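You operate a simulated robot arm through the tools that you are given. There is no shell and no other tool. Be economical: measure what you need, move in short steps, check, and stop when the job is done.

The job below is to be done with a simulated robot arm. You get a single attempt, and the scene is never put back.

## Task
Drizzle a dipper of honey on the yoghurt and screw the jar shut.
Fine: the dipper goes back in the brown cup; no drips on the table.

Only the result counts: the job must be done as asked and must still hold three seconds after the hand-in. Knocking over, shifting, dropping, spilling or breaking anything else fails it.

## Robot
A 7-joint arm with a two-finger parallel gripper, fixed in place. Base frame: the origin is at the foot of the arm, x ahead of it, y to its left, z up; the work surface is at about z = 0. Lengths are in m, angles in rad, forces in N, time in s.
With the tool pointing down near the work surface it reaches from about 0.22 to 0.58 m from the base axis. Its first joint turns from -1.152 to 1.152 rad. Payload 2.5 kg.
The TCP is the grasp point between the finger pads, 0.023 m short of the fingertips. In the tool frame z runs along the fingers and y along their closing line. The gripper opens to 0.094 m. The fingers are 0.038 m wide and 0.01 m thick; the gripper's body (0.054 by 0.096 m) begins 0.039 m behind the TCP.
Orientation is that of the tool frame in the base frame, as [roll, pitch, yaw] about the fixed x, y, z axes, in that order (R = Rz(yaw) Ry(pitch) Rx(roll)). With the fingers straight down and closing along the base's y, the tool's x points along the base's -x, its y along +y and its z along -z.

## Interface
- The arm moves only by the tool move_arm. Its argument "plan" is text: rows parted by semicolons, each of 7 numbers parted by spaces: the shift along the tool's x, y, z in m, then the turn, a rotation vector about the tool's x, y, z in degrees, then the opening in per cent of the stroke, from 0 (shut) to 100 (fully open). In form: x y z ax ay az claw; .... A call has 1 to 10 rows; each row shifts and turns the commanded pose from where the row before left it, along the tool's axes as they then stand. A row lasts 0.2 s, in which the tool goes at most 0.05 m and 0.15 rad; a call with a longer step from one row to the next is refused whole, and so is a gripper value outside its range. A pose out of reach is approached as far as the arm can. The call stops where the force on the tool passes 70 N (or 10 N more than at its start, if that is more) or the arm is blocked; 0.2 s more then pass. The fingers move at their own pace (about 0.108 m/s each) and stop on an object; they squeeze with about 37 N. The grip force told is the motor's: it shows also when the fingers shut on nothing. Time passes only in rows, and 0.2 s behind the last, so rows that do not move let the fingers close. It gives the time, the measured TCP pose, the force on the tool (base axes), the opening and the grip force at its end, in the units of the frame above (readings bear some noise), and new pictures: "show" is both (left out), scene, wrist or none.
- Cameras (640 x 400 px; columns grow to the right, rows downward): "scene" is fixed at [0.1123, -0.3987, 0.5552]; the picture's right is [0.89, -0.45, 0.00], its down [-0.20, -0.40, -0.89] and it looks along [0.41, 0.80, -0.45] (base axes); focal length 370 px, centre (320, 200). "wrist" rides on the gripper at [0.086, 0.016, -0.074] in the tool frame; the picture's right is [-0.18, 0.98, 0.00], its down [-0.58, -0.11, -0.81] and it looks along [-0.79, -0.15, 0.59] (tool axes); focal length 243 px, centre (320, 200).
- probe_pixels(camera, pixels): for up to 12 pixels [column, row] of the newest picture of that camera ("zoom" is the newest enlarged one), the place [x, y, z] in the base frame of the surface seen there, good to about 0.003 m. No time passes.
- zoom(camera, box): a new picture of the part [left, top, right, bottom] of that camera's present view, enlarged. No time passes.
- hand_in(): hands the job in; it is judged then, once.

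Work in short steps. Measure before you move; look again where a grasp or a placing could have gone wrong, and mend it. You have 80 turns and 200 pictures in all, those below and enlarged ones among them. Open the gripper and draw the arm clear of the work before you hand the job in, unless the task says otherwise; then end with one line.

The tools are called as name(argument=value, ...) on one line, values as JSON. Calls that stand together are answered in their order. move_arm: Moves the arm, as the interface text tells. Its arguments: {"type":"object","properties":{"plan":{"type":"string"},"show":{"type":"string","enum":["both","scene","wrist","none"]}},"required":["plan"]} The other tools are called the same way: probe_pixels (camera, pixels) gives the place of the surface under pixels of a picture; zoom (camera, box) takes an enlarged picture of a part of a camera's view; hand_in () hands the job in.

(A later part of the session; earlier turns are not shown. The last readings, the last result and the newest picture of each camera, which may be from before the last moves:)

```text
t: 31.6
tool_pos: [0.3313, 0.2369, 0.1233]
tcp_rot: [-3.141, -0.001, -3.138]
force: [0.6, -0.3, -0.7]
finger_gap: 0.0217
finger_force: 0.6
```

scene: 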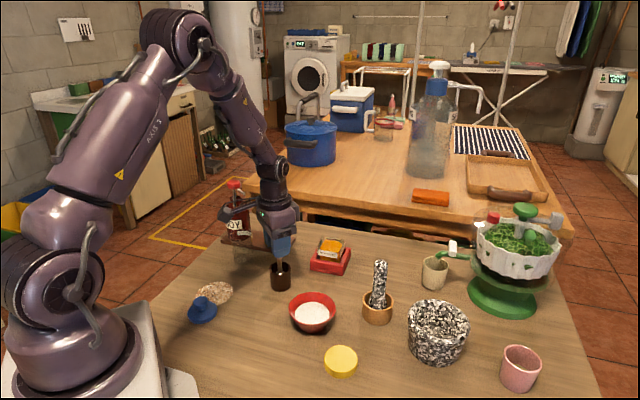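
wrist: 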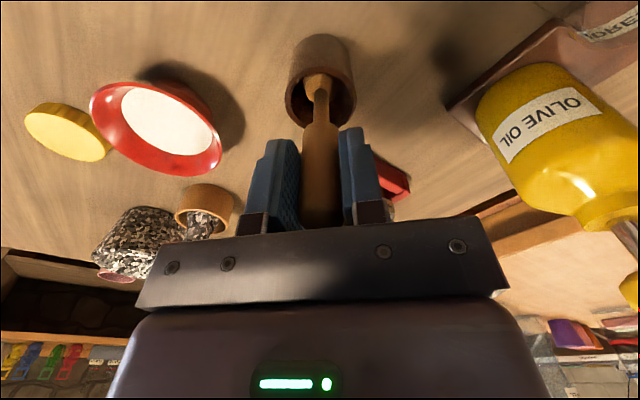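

Centred now. I nudge x by +2 mm and squeeze.

move_arm(plan="-0.002 0 0 0 0 0 22;0 0 0 0 0 0 18;0 0 0 0 0 0 5;0 0 0 0 0 0 5;0 0 0 0 0 0 5")

zoom(camera="scene", box=[240, 200, 320, 300])

```text
t: 32.8
tool_pos: [0.3343, 0.2358, 0.1249]
tcp_rot: [-3.139, 0.0, -3.136]
force: [0.1, 0.6, 0.0]
finger_gap: 0.0201
finger_force: 37.1
```

scene: 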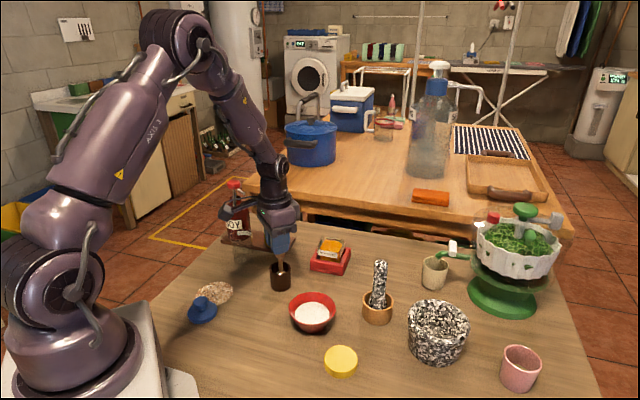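
wrist: 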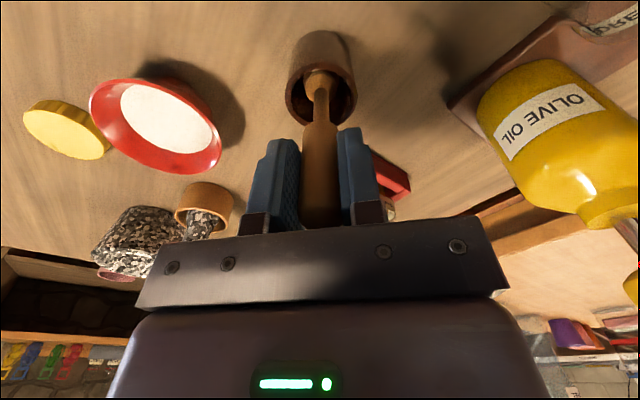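

```text
4.00 times, centred on (280, 250) of scene
```

zoom: 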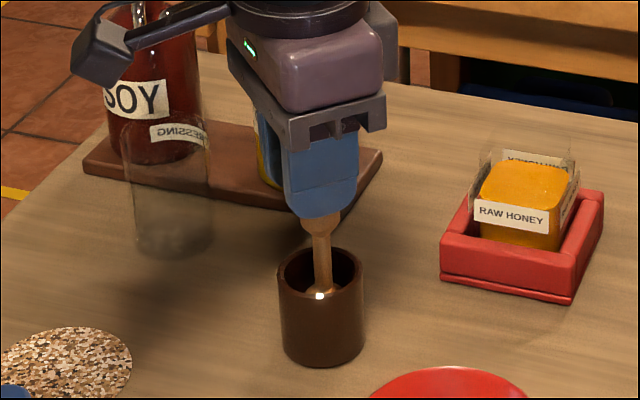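

Gripped (0.0201 m, 37 N). I remember this pose (0.334,0.236,0.124) for returning and lift 0.1 m straight up.

move_arm(plan="0 0 -0.01 0 0 0 5;0 0 -0.02 0 0 0 5;0 0 -0.035 0 0 0 5;0 0 -0.035 0 0 0 5")

zoom(camera="scene", box=[240, 180, 340, 300])

```text
t: 33.8
tool_pos: [0.3315, 0.2371, 0.2221]
tcp_rot: [3.14, 0.0, -3.135]
force: [0.1, -0.1, 0.1]
finger_gap: 0.0204
finger_force: 37.2
```

scene: 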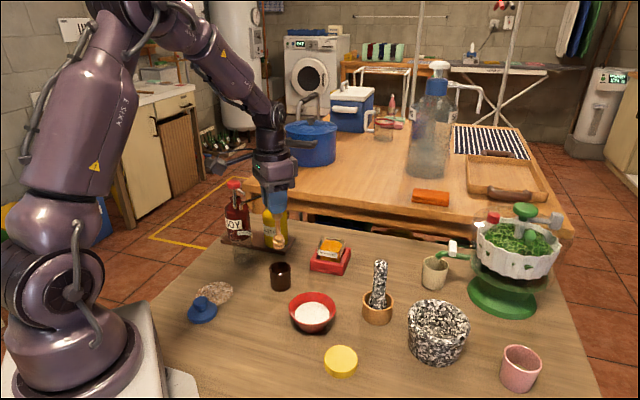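
wrist: 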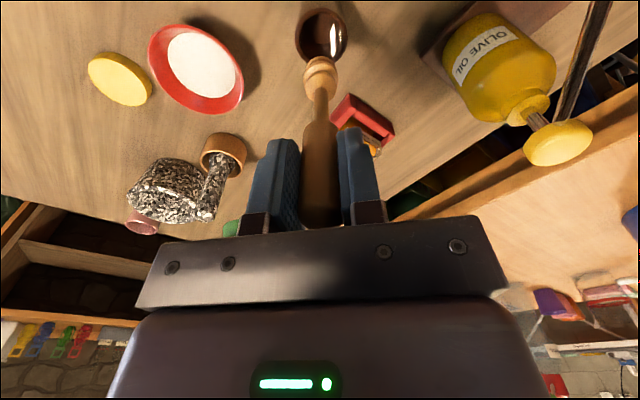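

```text
3.33 times, centred on (290, 240) of scene
```

zoom: 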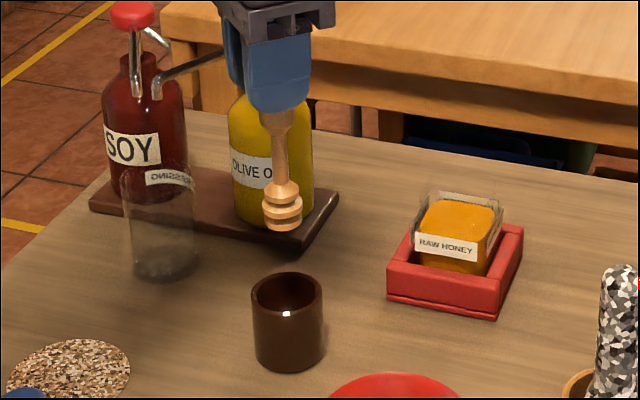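

I probe the dipper head, the honey, the glass walls and the empty cup's rim.

probe_pixels(camera="zoom", pixels=[[283, 228], [265, 210], [302, 210], [284, 190], [457, 230], [425, 225], [498, 225], [462, 205], [255, 292], [320, 292], [288, 275], [288, 308]])

zoom(camera="wrist", box=[280, 40, 410, 170])

probe_pixels(camera="wrist", pixels=[[296, 38], [347, 38], [320, 12], [372, 148], [365, 125], [319, 60], [306, 75], [337, 75]])

```text
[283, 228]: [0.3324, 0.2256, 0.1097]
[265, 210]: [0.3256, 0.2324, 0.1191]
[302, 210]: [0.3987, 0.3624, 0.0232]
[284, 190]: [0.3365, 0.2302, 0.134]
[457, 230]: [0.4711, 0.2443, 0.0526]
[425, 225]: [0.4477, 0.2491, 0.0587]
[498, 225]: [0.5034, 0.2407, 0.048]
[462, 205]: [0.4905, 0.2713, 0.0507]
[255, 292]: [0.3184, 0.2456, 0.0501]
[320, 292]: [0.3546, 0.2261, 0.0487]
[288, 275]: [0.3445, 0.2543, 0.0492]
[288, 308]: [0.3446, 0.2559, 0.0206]
```

```text
3.08 times, centred on (345, 105) of wrist
```

zoom: 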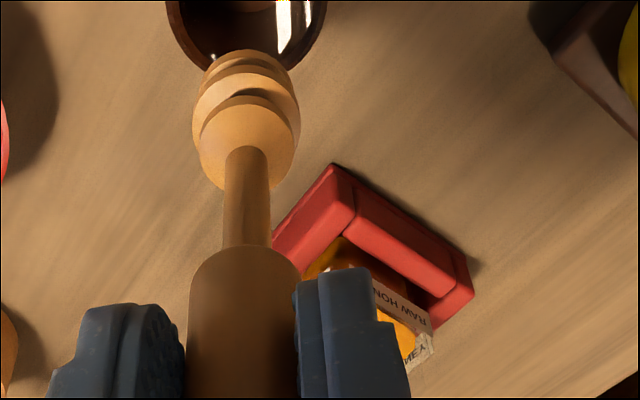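

```text
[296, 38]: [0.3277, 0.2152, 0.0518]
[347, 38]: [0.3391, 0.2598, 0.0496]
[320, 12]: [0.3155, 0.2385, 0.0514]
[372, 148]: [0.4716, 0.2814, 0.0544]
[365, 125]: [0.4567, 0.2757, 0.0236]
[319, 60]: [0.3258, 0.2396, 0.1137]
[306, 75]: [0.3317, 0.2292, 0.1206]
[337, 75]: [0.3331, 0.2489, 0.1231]
```

Dipper bottom is ~0.117 below the TCP, head dia ≈0.021. I move above the jar centre (0.478,0.257).

move_arm(plan="-0.0366 0.005 0 0 0 0 5;-0.0366 0.005 0 0 0 0 5;-0.0366 0.005 0 0 0 0 5;-0.0366 0.005 0 0 0 0 5;0 0 0.03 0 0 0 5;0 0 0 0 0 0 5")

zoom(camera="scene", box=[290, 180, 370, 280])

zoom(camera="wrist", box=[250, 20, 390, 160])

```text
t: 35.2
tool_pos: [0.4799, 0.2594, 0.1971]
tcp_rot: [3.139, 0.01, -3.136]
force: [-5.1, -3.2, 36.6]
finger_gap: 0.0204
finger_force: 37.1
```

scene: 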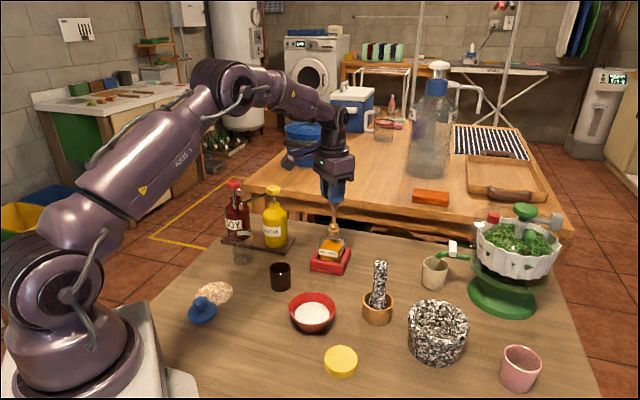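
wrist: 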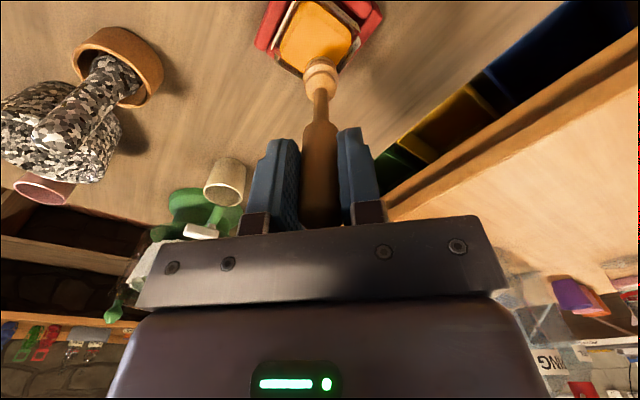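

```text
4.00 times, centred on (330, 230) of scene
```

zoom: 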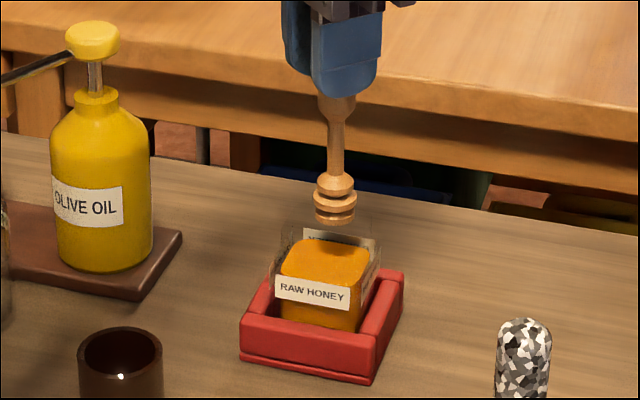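

```text
2.86 times, centred on (320, 90) of wrist
```

zoom: 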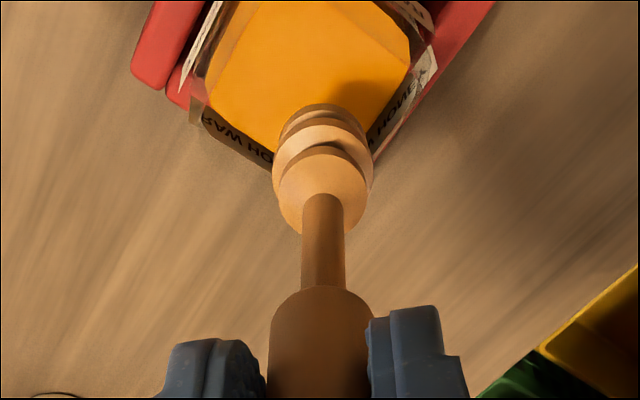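

Contact already (36 N) with the head bottom at z≈0.08 – it seems to be standing on the glass rim, off towards +x. I raise 15 mm and measure.

move_arm(plan="0 0 -0.01 0 0 0 5;0 0 -0.008 0 0 0 5;0 0 0 0 0 0 5")

zoom(camera="scene", box=[310, 200, 358, 260])

zoom(camera="wrist", box=[250, 0, 390, 90])

```text
t: 36.0
tool_pos: [0.4788, 0.2584, 0.2109]
tcp_rot: [3.141, -0.001, -3.137]
force: [0.0, 0.1, -0.4]
finger_gap: 0.0203
finger_force: 36.6
```

scene: 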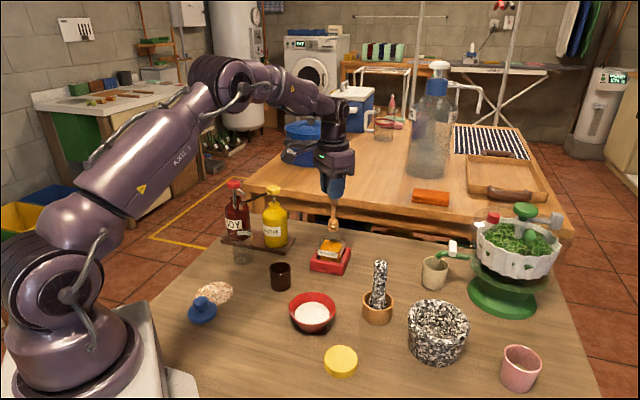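
wrist: 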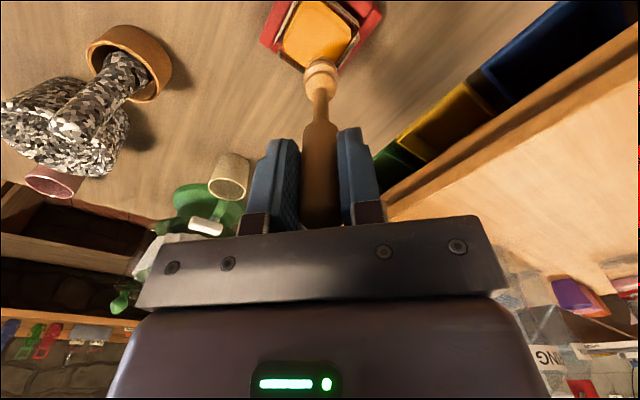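

```text
6.67 times, centred on (334, 230) of scene
```

zoom: 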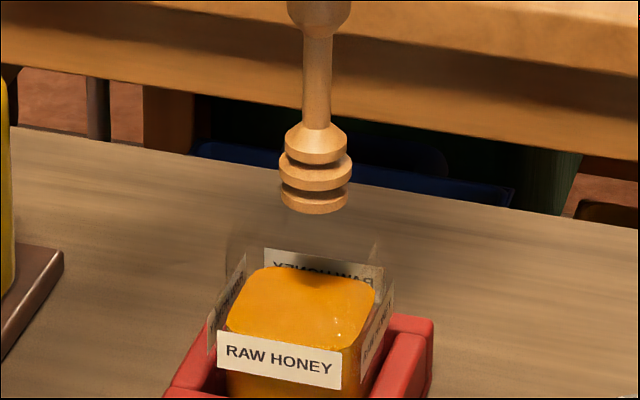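

```text
4.44 times, centred on (320, 45) of wrist
```

zoom: 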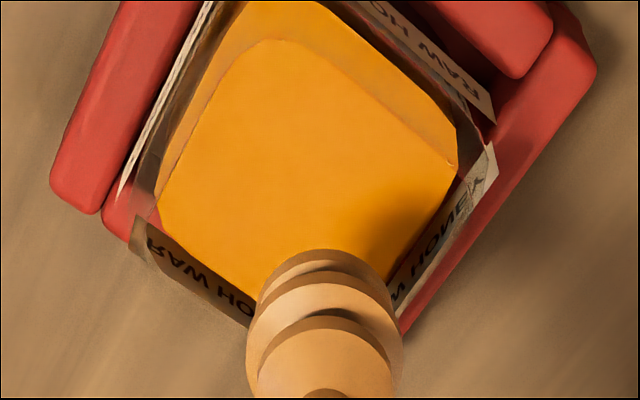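

I probe the honey surface corners and the head in this wrist zoom.

probe_pixels(camera="zoom", pixels=[[162, 200], [275, 42], [450, 165], [300, 240], [300, 150], [325, 262], [250, 340], [400, 340], [325, 340], [485, 150], [140, 230], [455, 210]])

zoom(camera="scene", box=[310, 210, 358, 260])

probe_pixels(camera="zoom", pixels=[[282, 160], [350, 160], [316, 175], [316, 130], [230, 275], [270, 205], [370, 220], [345, 290], [300, 240], [380, 170], [230, 170]])

```text
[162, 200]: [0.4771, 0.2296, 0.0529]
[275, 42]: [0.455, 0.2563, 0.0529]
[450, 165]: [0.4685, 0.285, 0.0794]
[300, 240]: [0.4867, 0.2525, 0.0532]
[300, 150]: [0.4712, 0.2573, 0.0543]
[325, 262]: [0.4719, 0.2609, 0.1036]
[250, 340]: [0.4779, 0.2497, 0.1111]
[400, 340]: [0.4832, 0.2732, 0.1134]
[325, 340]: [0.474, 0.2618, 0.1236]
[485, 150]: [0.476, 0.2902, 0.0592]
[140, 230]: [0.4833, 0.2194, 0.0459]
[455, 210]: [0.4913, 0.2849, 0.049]
```

```text
8.00 times, centred on (334, 235) of scene
```

zoom: 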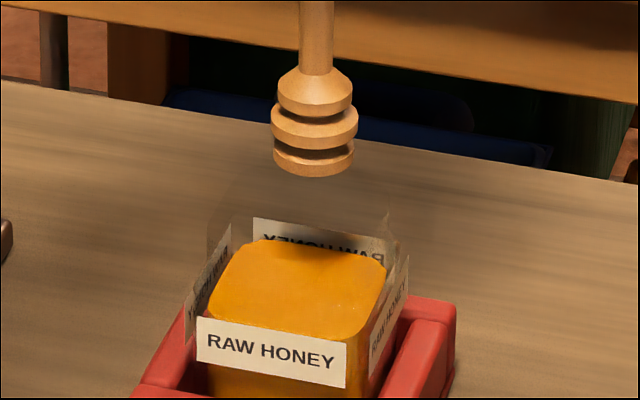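

```text
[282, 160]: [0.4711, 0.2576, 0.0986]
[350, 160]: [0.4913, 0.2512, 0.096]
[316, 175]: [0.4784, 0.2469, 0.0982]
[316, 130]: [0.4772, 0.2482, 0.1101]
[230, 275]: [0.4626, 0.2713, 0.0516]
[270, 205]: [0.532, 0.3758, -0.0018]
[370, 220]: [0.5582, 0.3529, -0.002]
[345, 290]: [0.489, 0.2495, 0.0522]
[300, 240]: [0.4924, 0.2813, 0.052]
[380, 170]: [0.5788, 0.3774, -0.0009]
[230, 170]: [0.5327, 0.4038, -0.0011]
```

The head is ~4 mm to +x of the jar centre, but that alone shouldn't hit. I move aside by −0.06 in y to look into the jar mouth unobstructed.

move_arm(plan="0 -0.03 -0.01 0 0 0 5;0 -0.03 0 0 0 0 5;0.01 0 0 0 0 0 5;0 0 0 0 0 0 5", show="wrist")

zoom(camera="wrist", box=[350, 0, 450, 80])

zoom(camera="scene", box=[310, 220, 350, 260])

```text
t: 37.0
tool_pos: [0.4693, 0.1982, 0.2204]
tcp_rot: [-3.141, 0.0, -3.136]
force: [0.3, 0.7, -0.8]
finger_gap: 0.0204
finger_force: 36.5
```

wrist: 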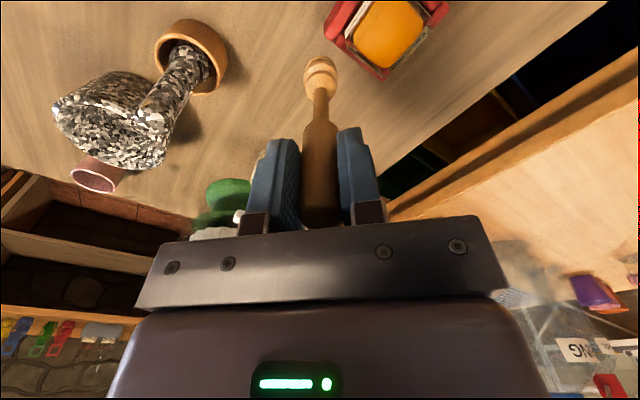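

```text
5.00 times, centred on (400, 40) of wrist
```

zoom: 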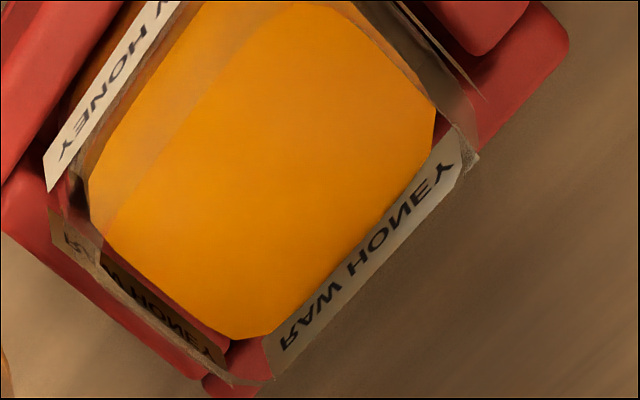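

```text
10.00 times, centred on (330, 240) of scene
```

zoom: 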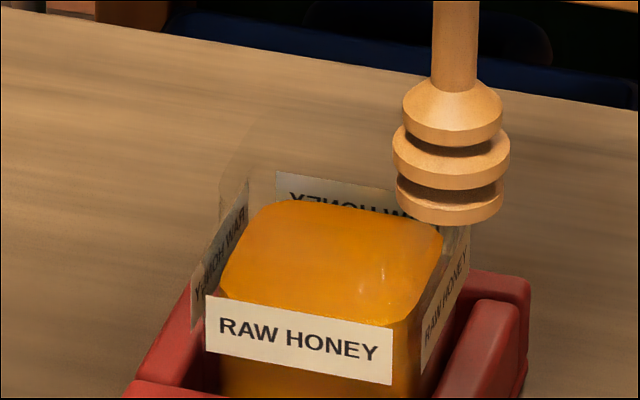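

probe_pixels(camera="wrist", pixels=[[361, 42], [370, 52], [380, 62], [396, 74], [403, 74], [440, 36], [442, 30], [435, 10], [432, 5], [370, 35], [390, 15], [375, 30]])

zoom(camera="wrist", box=[345, 0, 405, 40])

zoom(camera="wrist", box=[400, 0, 460, 40])

```text
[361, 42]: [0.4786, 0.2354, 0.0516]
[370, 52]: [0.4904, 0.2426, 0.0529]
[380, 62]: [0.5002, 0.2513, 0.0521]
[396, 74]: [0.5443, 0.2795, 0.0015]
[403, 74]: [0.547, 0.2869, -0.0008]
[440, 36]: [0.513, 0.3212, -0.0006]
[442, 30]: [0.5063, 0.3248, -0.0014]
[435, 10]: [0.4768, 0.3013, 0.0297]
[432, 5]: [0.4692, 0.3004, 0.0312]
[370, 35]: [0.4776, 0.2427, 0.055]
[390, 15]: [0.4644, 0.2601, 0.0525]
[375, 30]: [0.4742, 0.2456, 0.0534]
```

```text
10.00 times, centred on (375, 20) of wrist
```

zoom: 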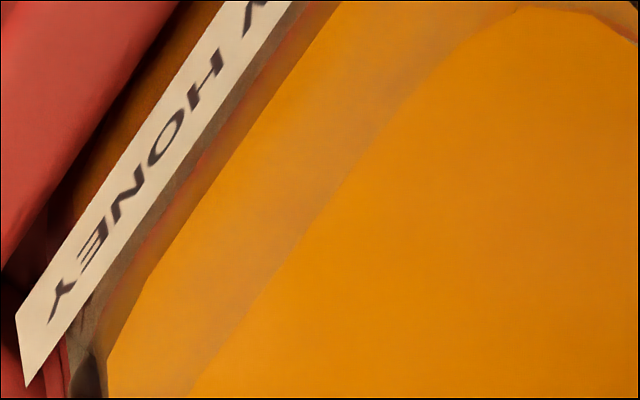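

```text
10.00 times, centred on (430, 20) of wrist
```

zoom: 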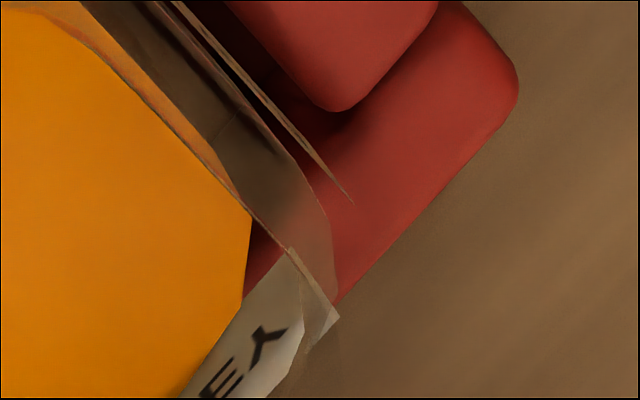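

zoom(camera="scene", box=[312, 222, 352, 247])

zoom(camera="wrist", box=[360, 40, 440, 90])

```text
16.00 times, centred on (332, 234) of scene
```

zoom: 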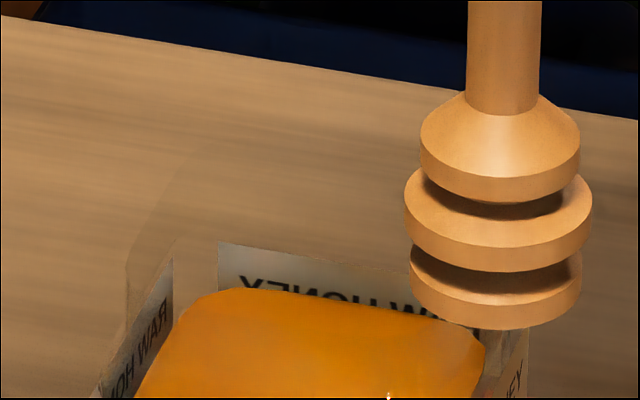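

```text
8.00 times, centred on (400, 65) of wrist
```

zoom: 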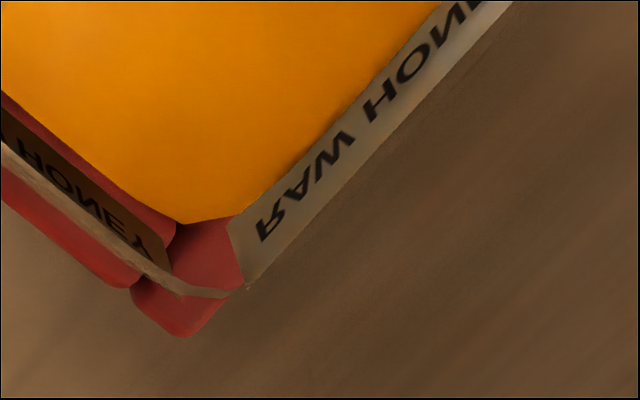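

The opening looks wide; I retry with the head corrected to the jar centre (TCP ≈ (0.474,0.257)) and go down in small steps.

move_arm(plan="-0.005 0.03 0 0 0 0 5;0 0.029 0 0 0 0 5;0 0 0.008 0 0 0 5;0 0 0.004 0 0 0 5;0 0 0.004 0 0 0 5;0 0 0.003 0 0 0 5;0 0 0.003 0 0 0 5;0 0 0.003 0 0 0 5;0 0 0 0 0 0 5", show="both")

zoom(camera="scene", box=[310, 205, 358, 260])

```text
t: 39.0
tool_pos: [0.4752, 0.2575, 0.1977]
tcp_rot: [-3.141, -0.001, -3.137]
force: [0.0, 0.4, 0.2]
finger_gap: 0.0203
finger_force: 37.2
```

scene: 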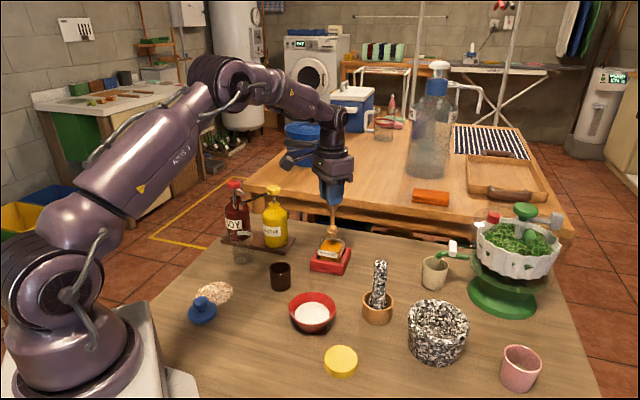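
wrist: 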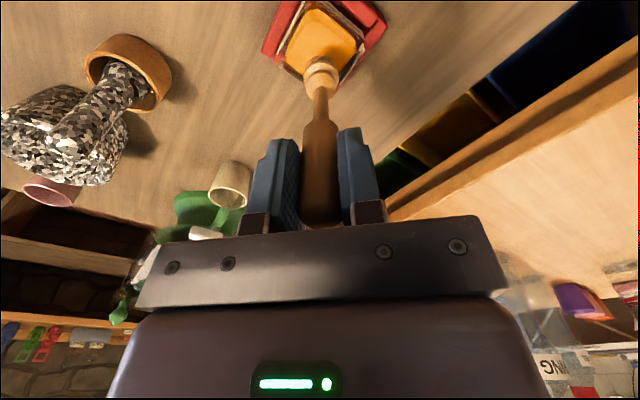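

```text
7.27 times, centred on (334, 232) of scene
```

zoom: 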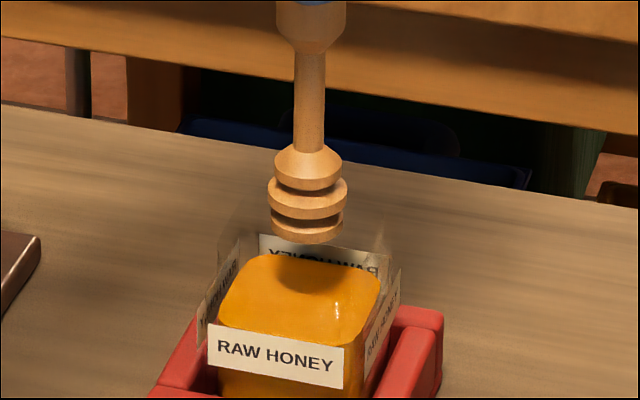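

No contact now at 0.198. I continue down slowly.

move_arm(plan="0 0 0.002 0 0 0 5;0 0 0.002 0 0 0 5;0 0 0.002 0 0 0 5;0 0 0 0 0 0 5", show="none")

```text
t: 40.0
tool_pos: [0.4757, 0.2568, 0.192]
tcp_rot: [-3.141, -0.001, -3.136]
force: [0.3, -0.6, 0.6]
finger_gap: 0.0202
finger_force: 36.8
```

Passing the previous contact height freely. Continue.

move_arm(plan="0 0 0.003 0 0 0 5;0 0 0.003 0 0 0 5;0 0 0.003 0 0 0 5;0 0 0.003 0 0 0 5;0 0 0.003 0 0 0 5;0 0 0 0 0 0 5", show="wrist")

zoom(camera="scene", box=[310, 205, 358, 260])

```text
t: 41.4
tool_pos: [0.4745, 0.2572, 0.178]
tcp_rot: [3.141, 0.002, -3.138]
force: [-0.6, 1.1, 0.5]
finger_gap: 0.0204
finger_force: 37.3
```

wrist: 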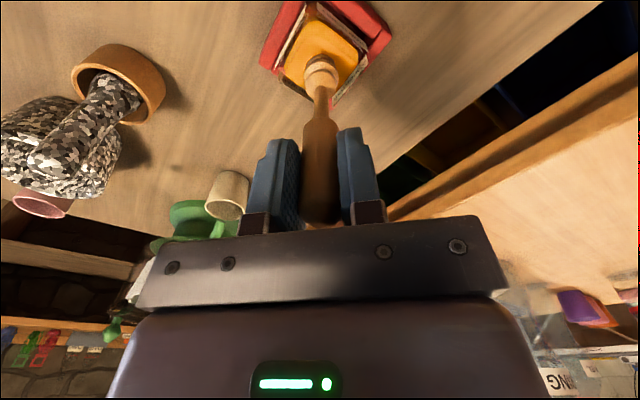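

```text
7.27 times, centred on (334, 232) of scene
```

zoom: 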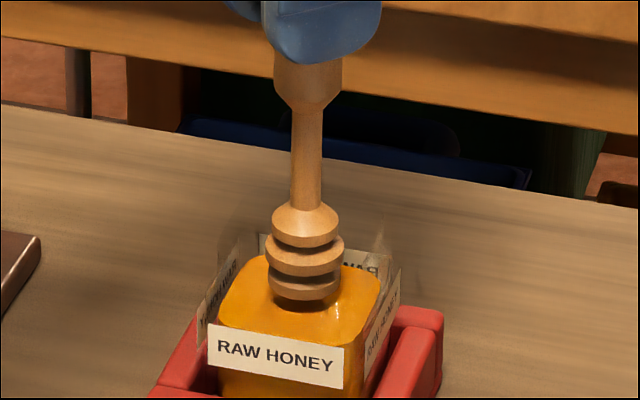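

The head is inside the mouth. I dip another 35 mm, in small steps, into the honey.

move_arm(plan="0 0 0.006 0 0 0 5;0 0 0.006 0 0 0 5;0 0 0.006 0 0 0 5;0 0 0.006 0 0 0 5;0 0 0.006 0 0 0 5;0 0 0.005 0 0 0 5;0 0 0 0 0 0 5;0 0 0 0 0 0 5", show="wrist")

zoom(camera="scene", box=[310, 205, 358, 260])

```text
t: 43.2
tool_pos: [0.4764, 0.2569, 0.1431]
tcp_rot: [3.141, 0.0, -3.136]
force: [-0.5, -0.7, -0.5]
finger_gap: 0.0201
finger_force: 37.4
```

wrist: 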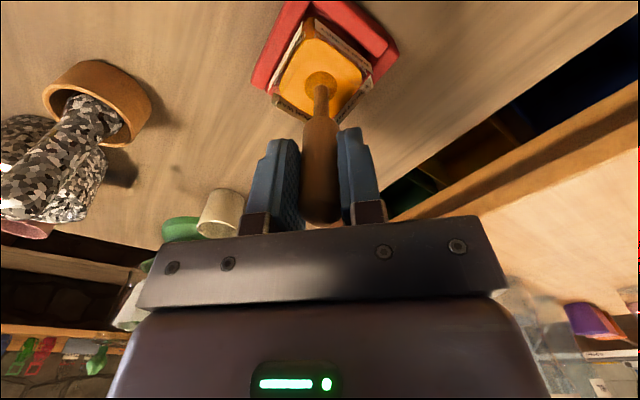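

```text
7.27 times, centred on (334, 232) of scene
```

zoom: 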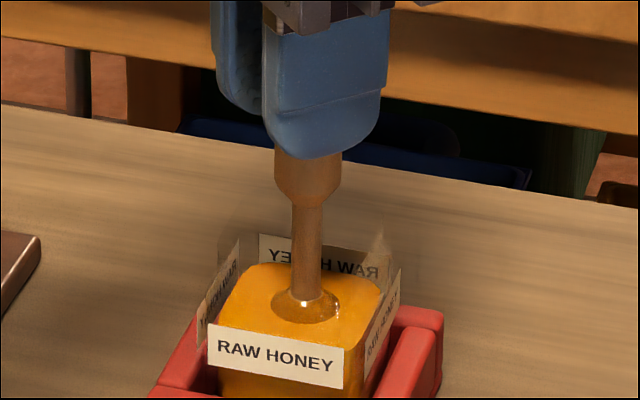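

The head is immersed. I draw it up so it hangs just above the honey, still within the jar, and watch how it drips.

move_arm(plan="0 0 0 0 0 0 5;0 0 -0.01 0 0 0 5;0 0 -0.01 0 0 0 5;0 0 -0.01 0 0 0 5;0 0 -0.01 0 0 0 5;0 0 0 0 0 0 5", show="none")

zoom(camera="scene", box=[310, 205, 358, 260])

```text
t: 44.6
tool_pos: [0.4743, 0.2572, 0.1811]
tcp_rot: [3.139, 0.001, -3.138]
force: [0.3, 0.5, -0.3]
finger_gap: 0.0202
finger_force: 37.4
```

```text
7.27 times, centred on (334, 232) of scene
```

zoom: 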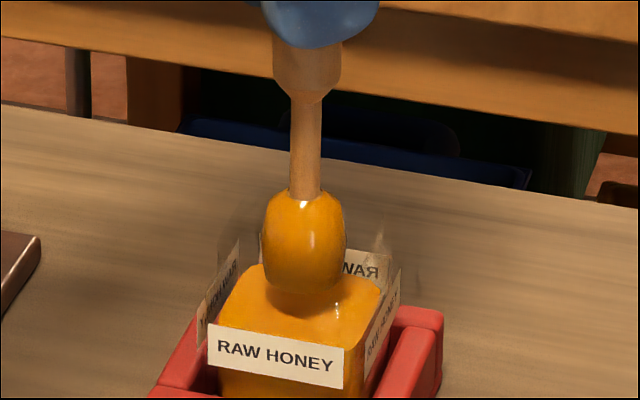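

A full honey blob clings to the head. I wait ~1 s to see if it drips off.

move_arm(plan="0 0 0 0 0 0 5;0 0 0 0 0 0 5;0 0 0 0 0 0 5;0 0 0 0 0 0 5", show="none")

zoom(camera="scene", box=[310, 205, 358, 260])

```text
t: 45.6
tool_pos: [0.4742, 0.2577, 0.1817]
tcp_rot: [-3.141, -0.001, -3.137]
force: [-0.3, -0.3, 0.5]
finger_gap: 0.0202
finger_force: 37.2
```

```text
7.27 times, centred on (334, 232) of scene
```

zoom: 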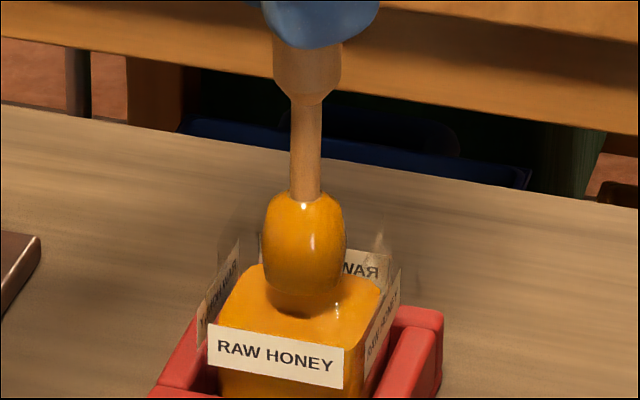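

It drains only slowly. I now go quickly: up 45 mm, across to above the yoghurt (head over (0.350,0.105)), then down so the head is just above the rim.

move_arm(plan="0 0 -0.045 0 0 0 5;0.0318 -0.0381 0 0 0 0 5;0.0318 -0.0381 0 0 0 0 5;0.0318 -0.0381 0 0 0 0 5;0.0318 -0.0381 0 0 0 0 5;0 0 0.045 0 0 0 5")

zoom(camera="scene", box=[270, 240, 370, 340])

```text
t: 47.0
tool_pos: [0.35, 0.1024, 0.1813]
tcp_rot: [-3.14, 0.001, -3.136]
force: [0.9, -0.1, -0.6]
finger_gap: 0.0205
finger_force: 37.0
```

scene: 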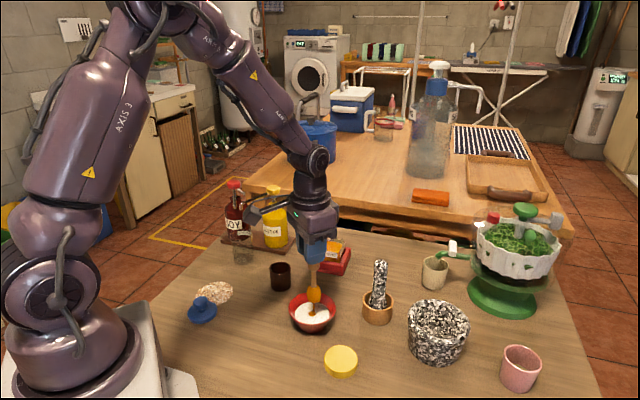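
wrist: 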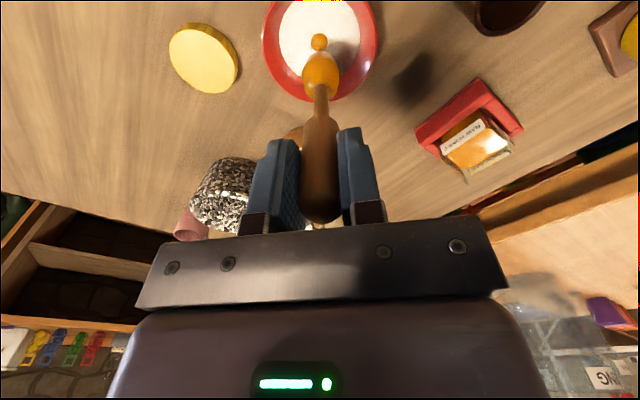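

```text
4.00 times, centred on (320, 290) of scene
```

zoom: 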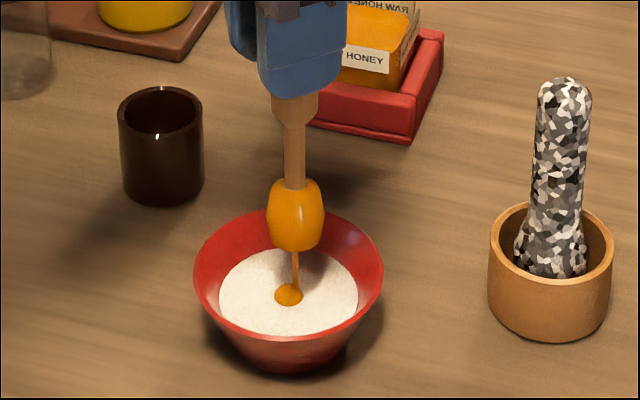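

The honey now streams onto the yoghurt's middle at zoom (290,295); the table looks clean. I let it drizzle, moving gently in a small pattern.

move_arm(plan="0 0 0 0 0 0 5;0 0 0 0 0 0 5;0.003 0 0 0 0 0 5;0.003 0 0 0 0 0 5;0 -0.003 0 0 0 0 5;0 -0.003 0 0 0 0 5;-0.003 0 0 0 0 0 5;-0.003 0 0 0 0 0 5;0 0.003 0 0 0 0 5;0 0.003 0 0 0 0 5", show="none")

zoom(camera="scene", box=[270, 240, 370, 340])

```text
t: 49.2
tool_pos: [0.3482, 0.1034, 0.1811]
tcp_rot: [-3.141, -0.001, -3.136]
force: [-0.5, 0.4, -0.2]
finger_gap: 0.0201
finger_force: 37.1
```

```text
4.00 times, centred on (320, 290) of scene
```

zoom: 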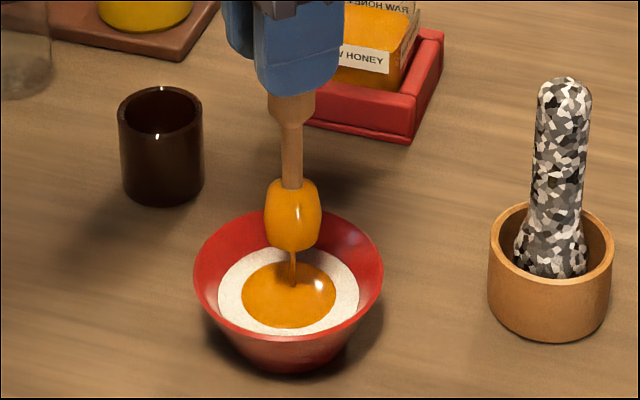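

Still flowing. I hold still another 2 s.

move_arm(plan="0 0 0 0 0 0 5;0 0 0 0 0 0 5;0 0 0 0 0 0 5;0 0 0 0 0 0 5;0 0 0 0 0 0 5;0 0 0 0 0 0 5;0 0 0 0 0 0 5;0 0 0 0 0 0 5;0 0 0 0 0 0 5;0 0 0 0 0 0 5", show="none")

zoom(camera="scene", box=[270, 240, 370, 340])

```text
t: 51.4
tool_pos: [0.349, 0.1038, 0.1816]
tcp_rot: [3.141, 0.0, -3.137]
force: [0.6, -0.2, 0.6]
finger_gap: 0.0202
finger_force: 36.9
```

```text
4.00 times, centred on (320, 290) of scene
```

zoom: 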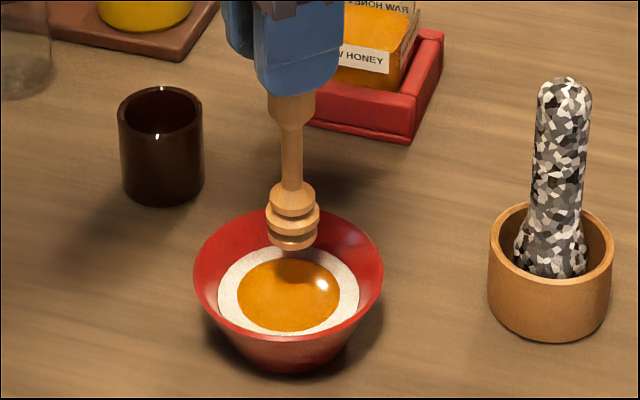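

The dipper has drained clean and the yoghurt has its honey. I lift and carry the dipper over the brown cup (reverse of commanded offsets: −0.0142 x, +0.1334 y).

move_arm(plan="0 0 0 0 0 0 5;0 0 0 0 0 0 5;0 0 0 0 0 0 5;0 0 -0.045 0 0 0 5;0.0036 0.0334 0 0 0 0 5;0.0036 0.0334 0 0 0 0 5;0.0036 0.0334 0 0 0 0 5;0.0034 0.0332 0 0 0 0 5;0 0 0.03 0 0 0 5;0 0 0 0 0 0 5")

zoom(camera="scene", box=[240, 200, 340, 320])

zoom(camera="wrist", box=[250, 0, 390, 100])

```text
t: 53.6
tool_pos: [0.332, 0.2354, 0.1983]
tcp_rot: [-3.14, 0.0, -3.136]
force: [-0.2, 0.4, 0.0]
finger_gap: 0.0204
finger_force: 36.7
```

scene: 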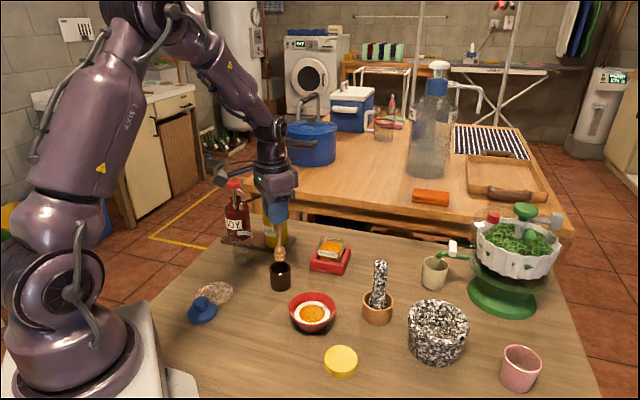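
wrist: 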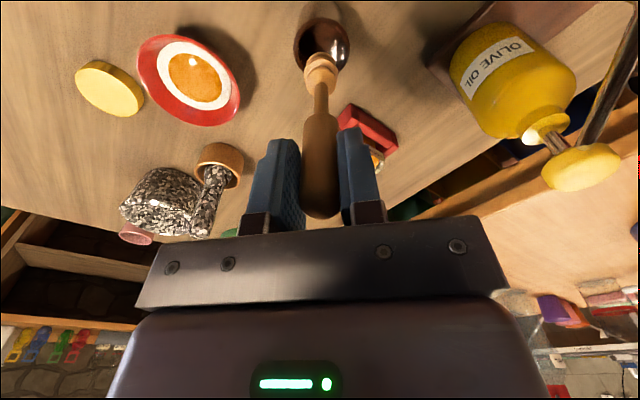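

```text
3.33 times, centred on (290, 260) of scene
```

zoom: 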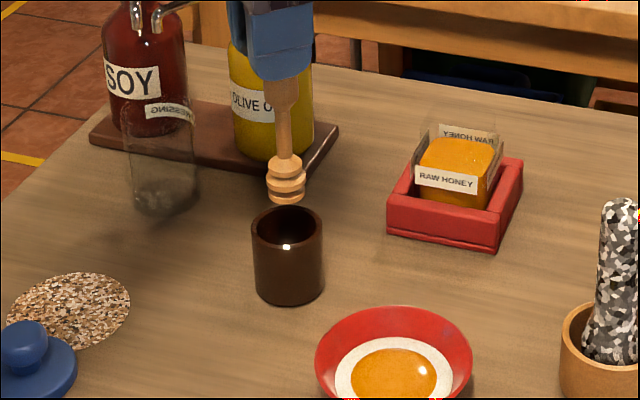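

```text
4.00 times, centred on (320, 50) of wrist
```

zoom: 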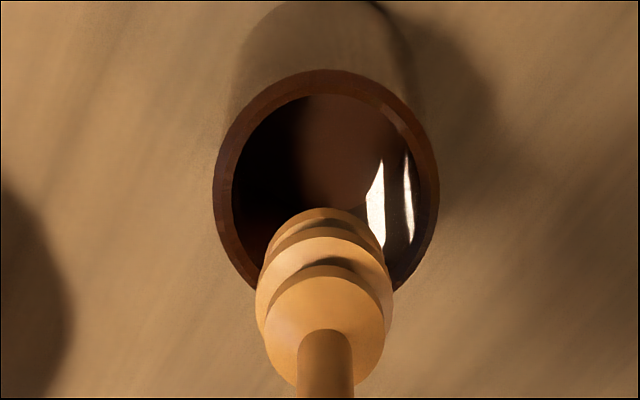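

Aligned above the cup. I lower in steps with light final approach.

move_arm(plan="0 0 0.015 0 0 0 5;0 0 0.015 0 0 0 5;0 0 0.012 0 0 0 5;0 0 0.012 0 0 0 5;0 0 0.01 0 0 0 5;0 0 0.005 0 0 0 5;0 0 0 0 0 0 5")

zoom(camera="scene", box=[240, 200, 340, 320])

```text
t: 55.2
tool_pos: [0.3371, 0.2383, 0.13]
tcp_rot: [3.138, 0.009, -3.135]
force: [-1.1, -4.4, 37.8]
finger_gap: 0.0203
finger_force: 36.5
```

scene: 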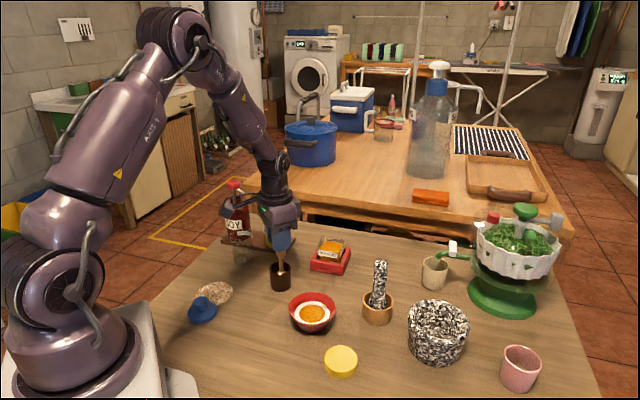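
wrist: 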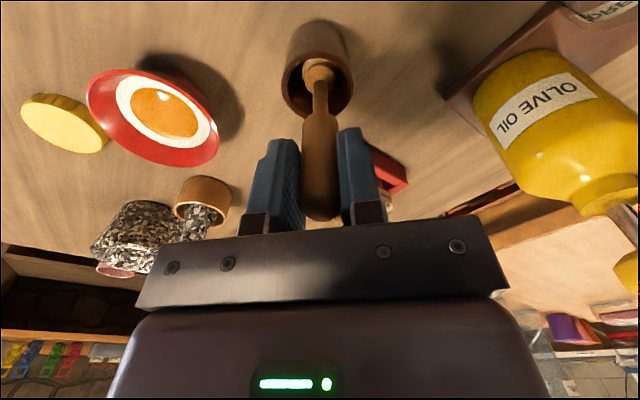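

```text
3.33 times, centred on (290, 260) of scene
```

zoom: 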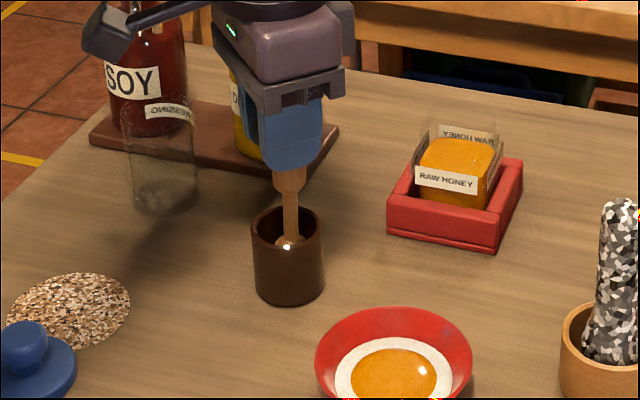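

It stands on the cup's floor (38 N, z=0.130; the dipper had slipped a little down in the jaws). I ease up 3.5 mm and check before releasing.

move_arm(plan="0 0 -0.0015 0 0 0 5;0 0 -0.001 0 0 0 5;0 0 -0.001 0 0 0 5;0 0 0 0 0 0 5", show="none")

```text
t: 56.2
tool_pos: [0.3335, 0.2369, 0.1294]
tcp_rot: [-3.137, -0.006, -3.136]
force: [-0.5, 0.3, 0.5]
finger_gap: 0.0201
finger_force: 36.9
```

Contact force is gone; I open gradually and rise straight up.

move_arm(plan="0 0 0 0 0 0 23;0 0 0 0 0 0 27;0 0 0 0 0 0 35;0 0 0 0 0 0 50;0 0 -0.03 0 0 0 50;0 0 -0.045 0 0 0 50;0 0 -0.03 0 0 0 50")

zoom(camera="scene", box=[240, 200, 340, 320])

```text
t: 57.8
tool_pos: [0.3319, 0.2364, 0.2344]
tcp_rot: [-3.141, 0.001, -3.137]
force: [0.3, 1.0, 0.2]
finger_gap: 0.0471
finger_force: 0.2
```

scene: 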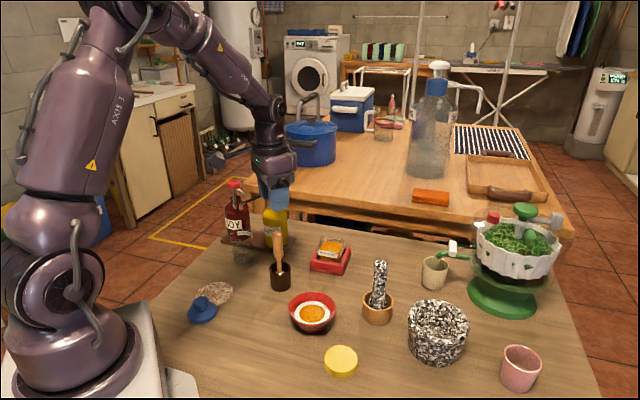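
wrist: 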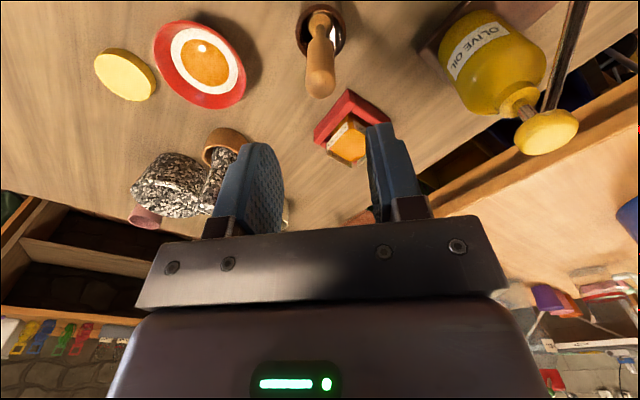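

```text
3.33 times, centred on (290, 260) of scene
```

zoom: 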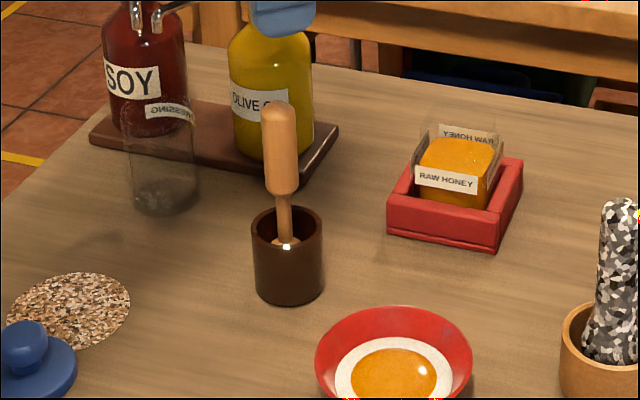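

The dipper stands back in the cup. Now I return above the lid at (0.3505,-0.009) and begin turning back to yaw −1.1, the orientation at which it came off.

move_arm(plan="-0.0037 -0.0491 0 0 0 0 85;-0.0037 -0.0491 0 0 0 0 85;-0.0037 -0.0491 0 0 0 0 85;-0.0037 -0.0491 0 0 0 0 85;-0.0037 -0.0491 0 0 0 0 85;0 0 0 0 0 -8.36 85;0 0 0 0 0 -8.36 85;0 0 0 0 0 -8.36 85;0 0 0 0 0 -8.36 85", show="none")

move_arm(plan="0 0 0 0 0 -8.36 85;0 0 0 0 0 -8.36 85;0 0 0 0 0 -8.36 85;0 0 0 0 0 -8.36 85;0 0 0 0 0 -8.36 85;0 0 0 0 0 -8.36 85;0 0 0 0 0 -8.36 85;0 0 0 0 0 -8.36 85;0 0 0 0 0 -8.36 85;0 0 0 0 0 -8.36 85")

```text
t: 59.8
tool_pos: [0.3529, -0.0072, 0.2364]
tcp_rot: [3.141, 0.0, -2.55]
force: [0.0, 0.3, -0.2]
finger_gap: 0.0795
finger_force: 0.0
```

```text
t: 62.0
tool_pos: [0.3545, -0.008, 0.2366]
tcp_rot: [3.141, 0.001, -1.091]
force: [0.0, 0.7, 0.0]
finger_gap: 0.0798
finger_force: 0.0
```

scene: 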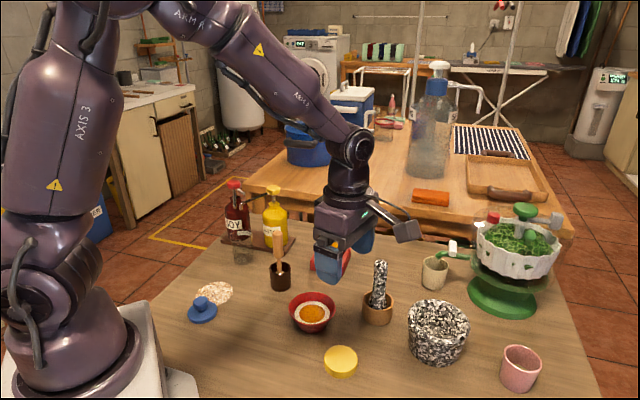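
wrist: 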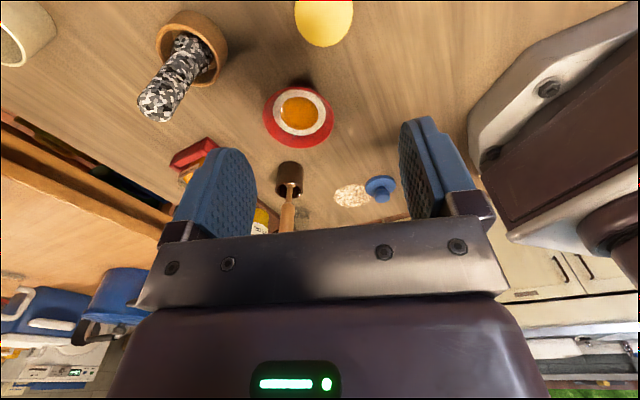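

Offset of ~3 mm to fix. I descend around the lid to z≈0.026.

move_arm(plan="0 0.0033 0.045 0 0 0 85;0 0 0.045 0 0 0 85;0 0 0.045 0 0 0 85;0 0 0.045 0 0 0 85;0 0 0.02 0 0 0 85;0 0 0.01 0 0 0 85;0 0 0 0 0 0 85")

```text
t: 63.6
tool_pos: [0.3521, -0.0104, 0.0285]
tcp_rot: [-3.141, 0.0, -1.092]
force: [-1.0, 0.1, 0.0]
finger_gap: 0.0798
finger_force: 0.0
```

scene: 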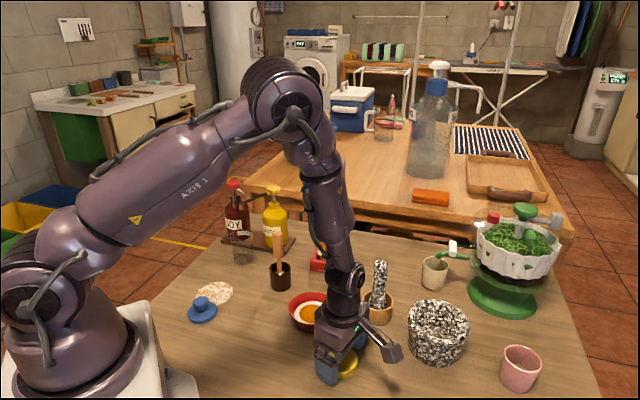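
wrist: 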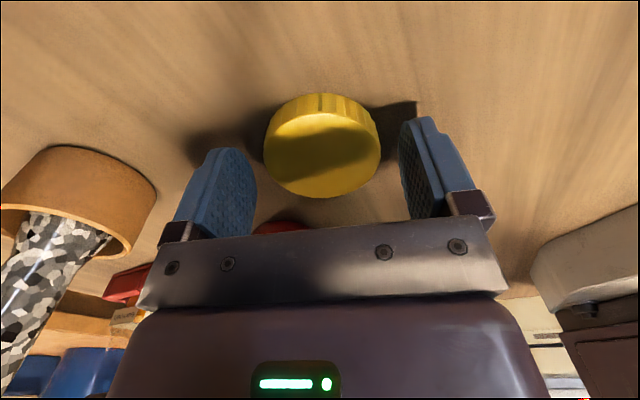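

move_arm(plan="0 0.0012 0.003 0 0 0 85;0 0 0.002 0 0 0 70;0 0 0 0 0 0 64", show="wrist")

```text
t: 64.4
tool_pos: [0.3508, -0.0107, 0.0227]
tcp_rot: [3.141, 0.0, -1.094]
force: [-1.9, 0.2, 10.6]
finger_gap: 0.0604
finger_force: 0.3
```

wrist: 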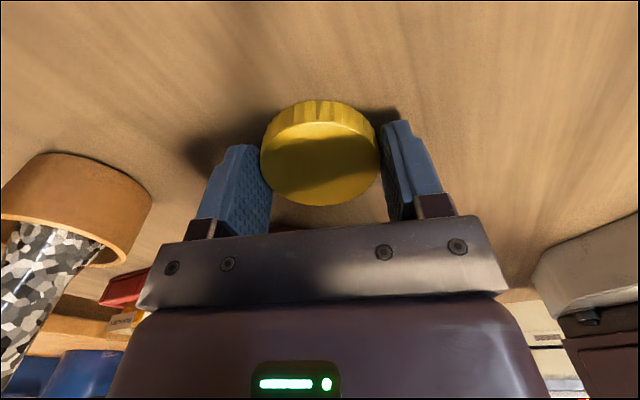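

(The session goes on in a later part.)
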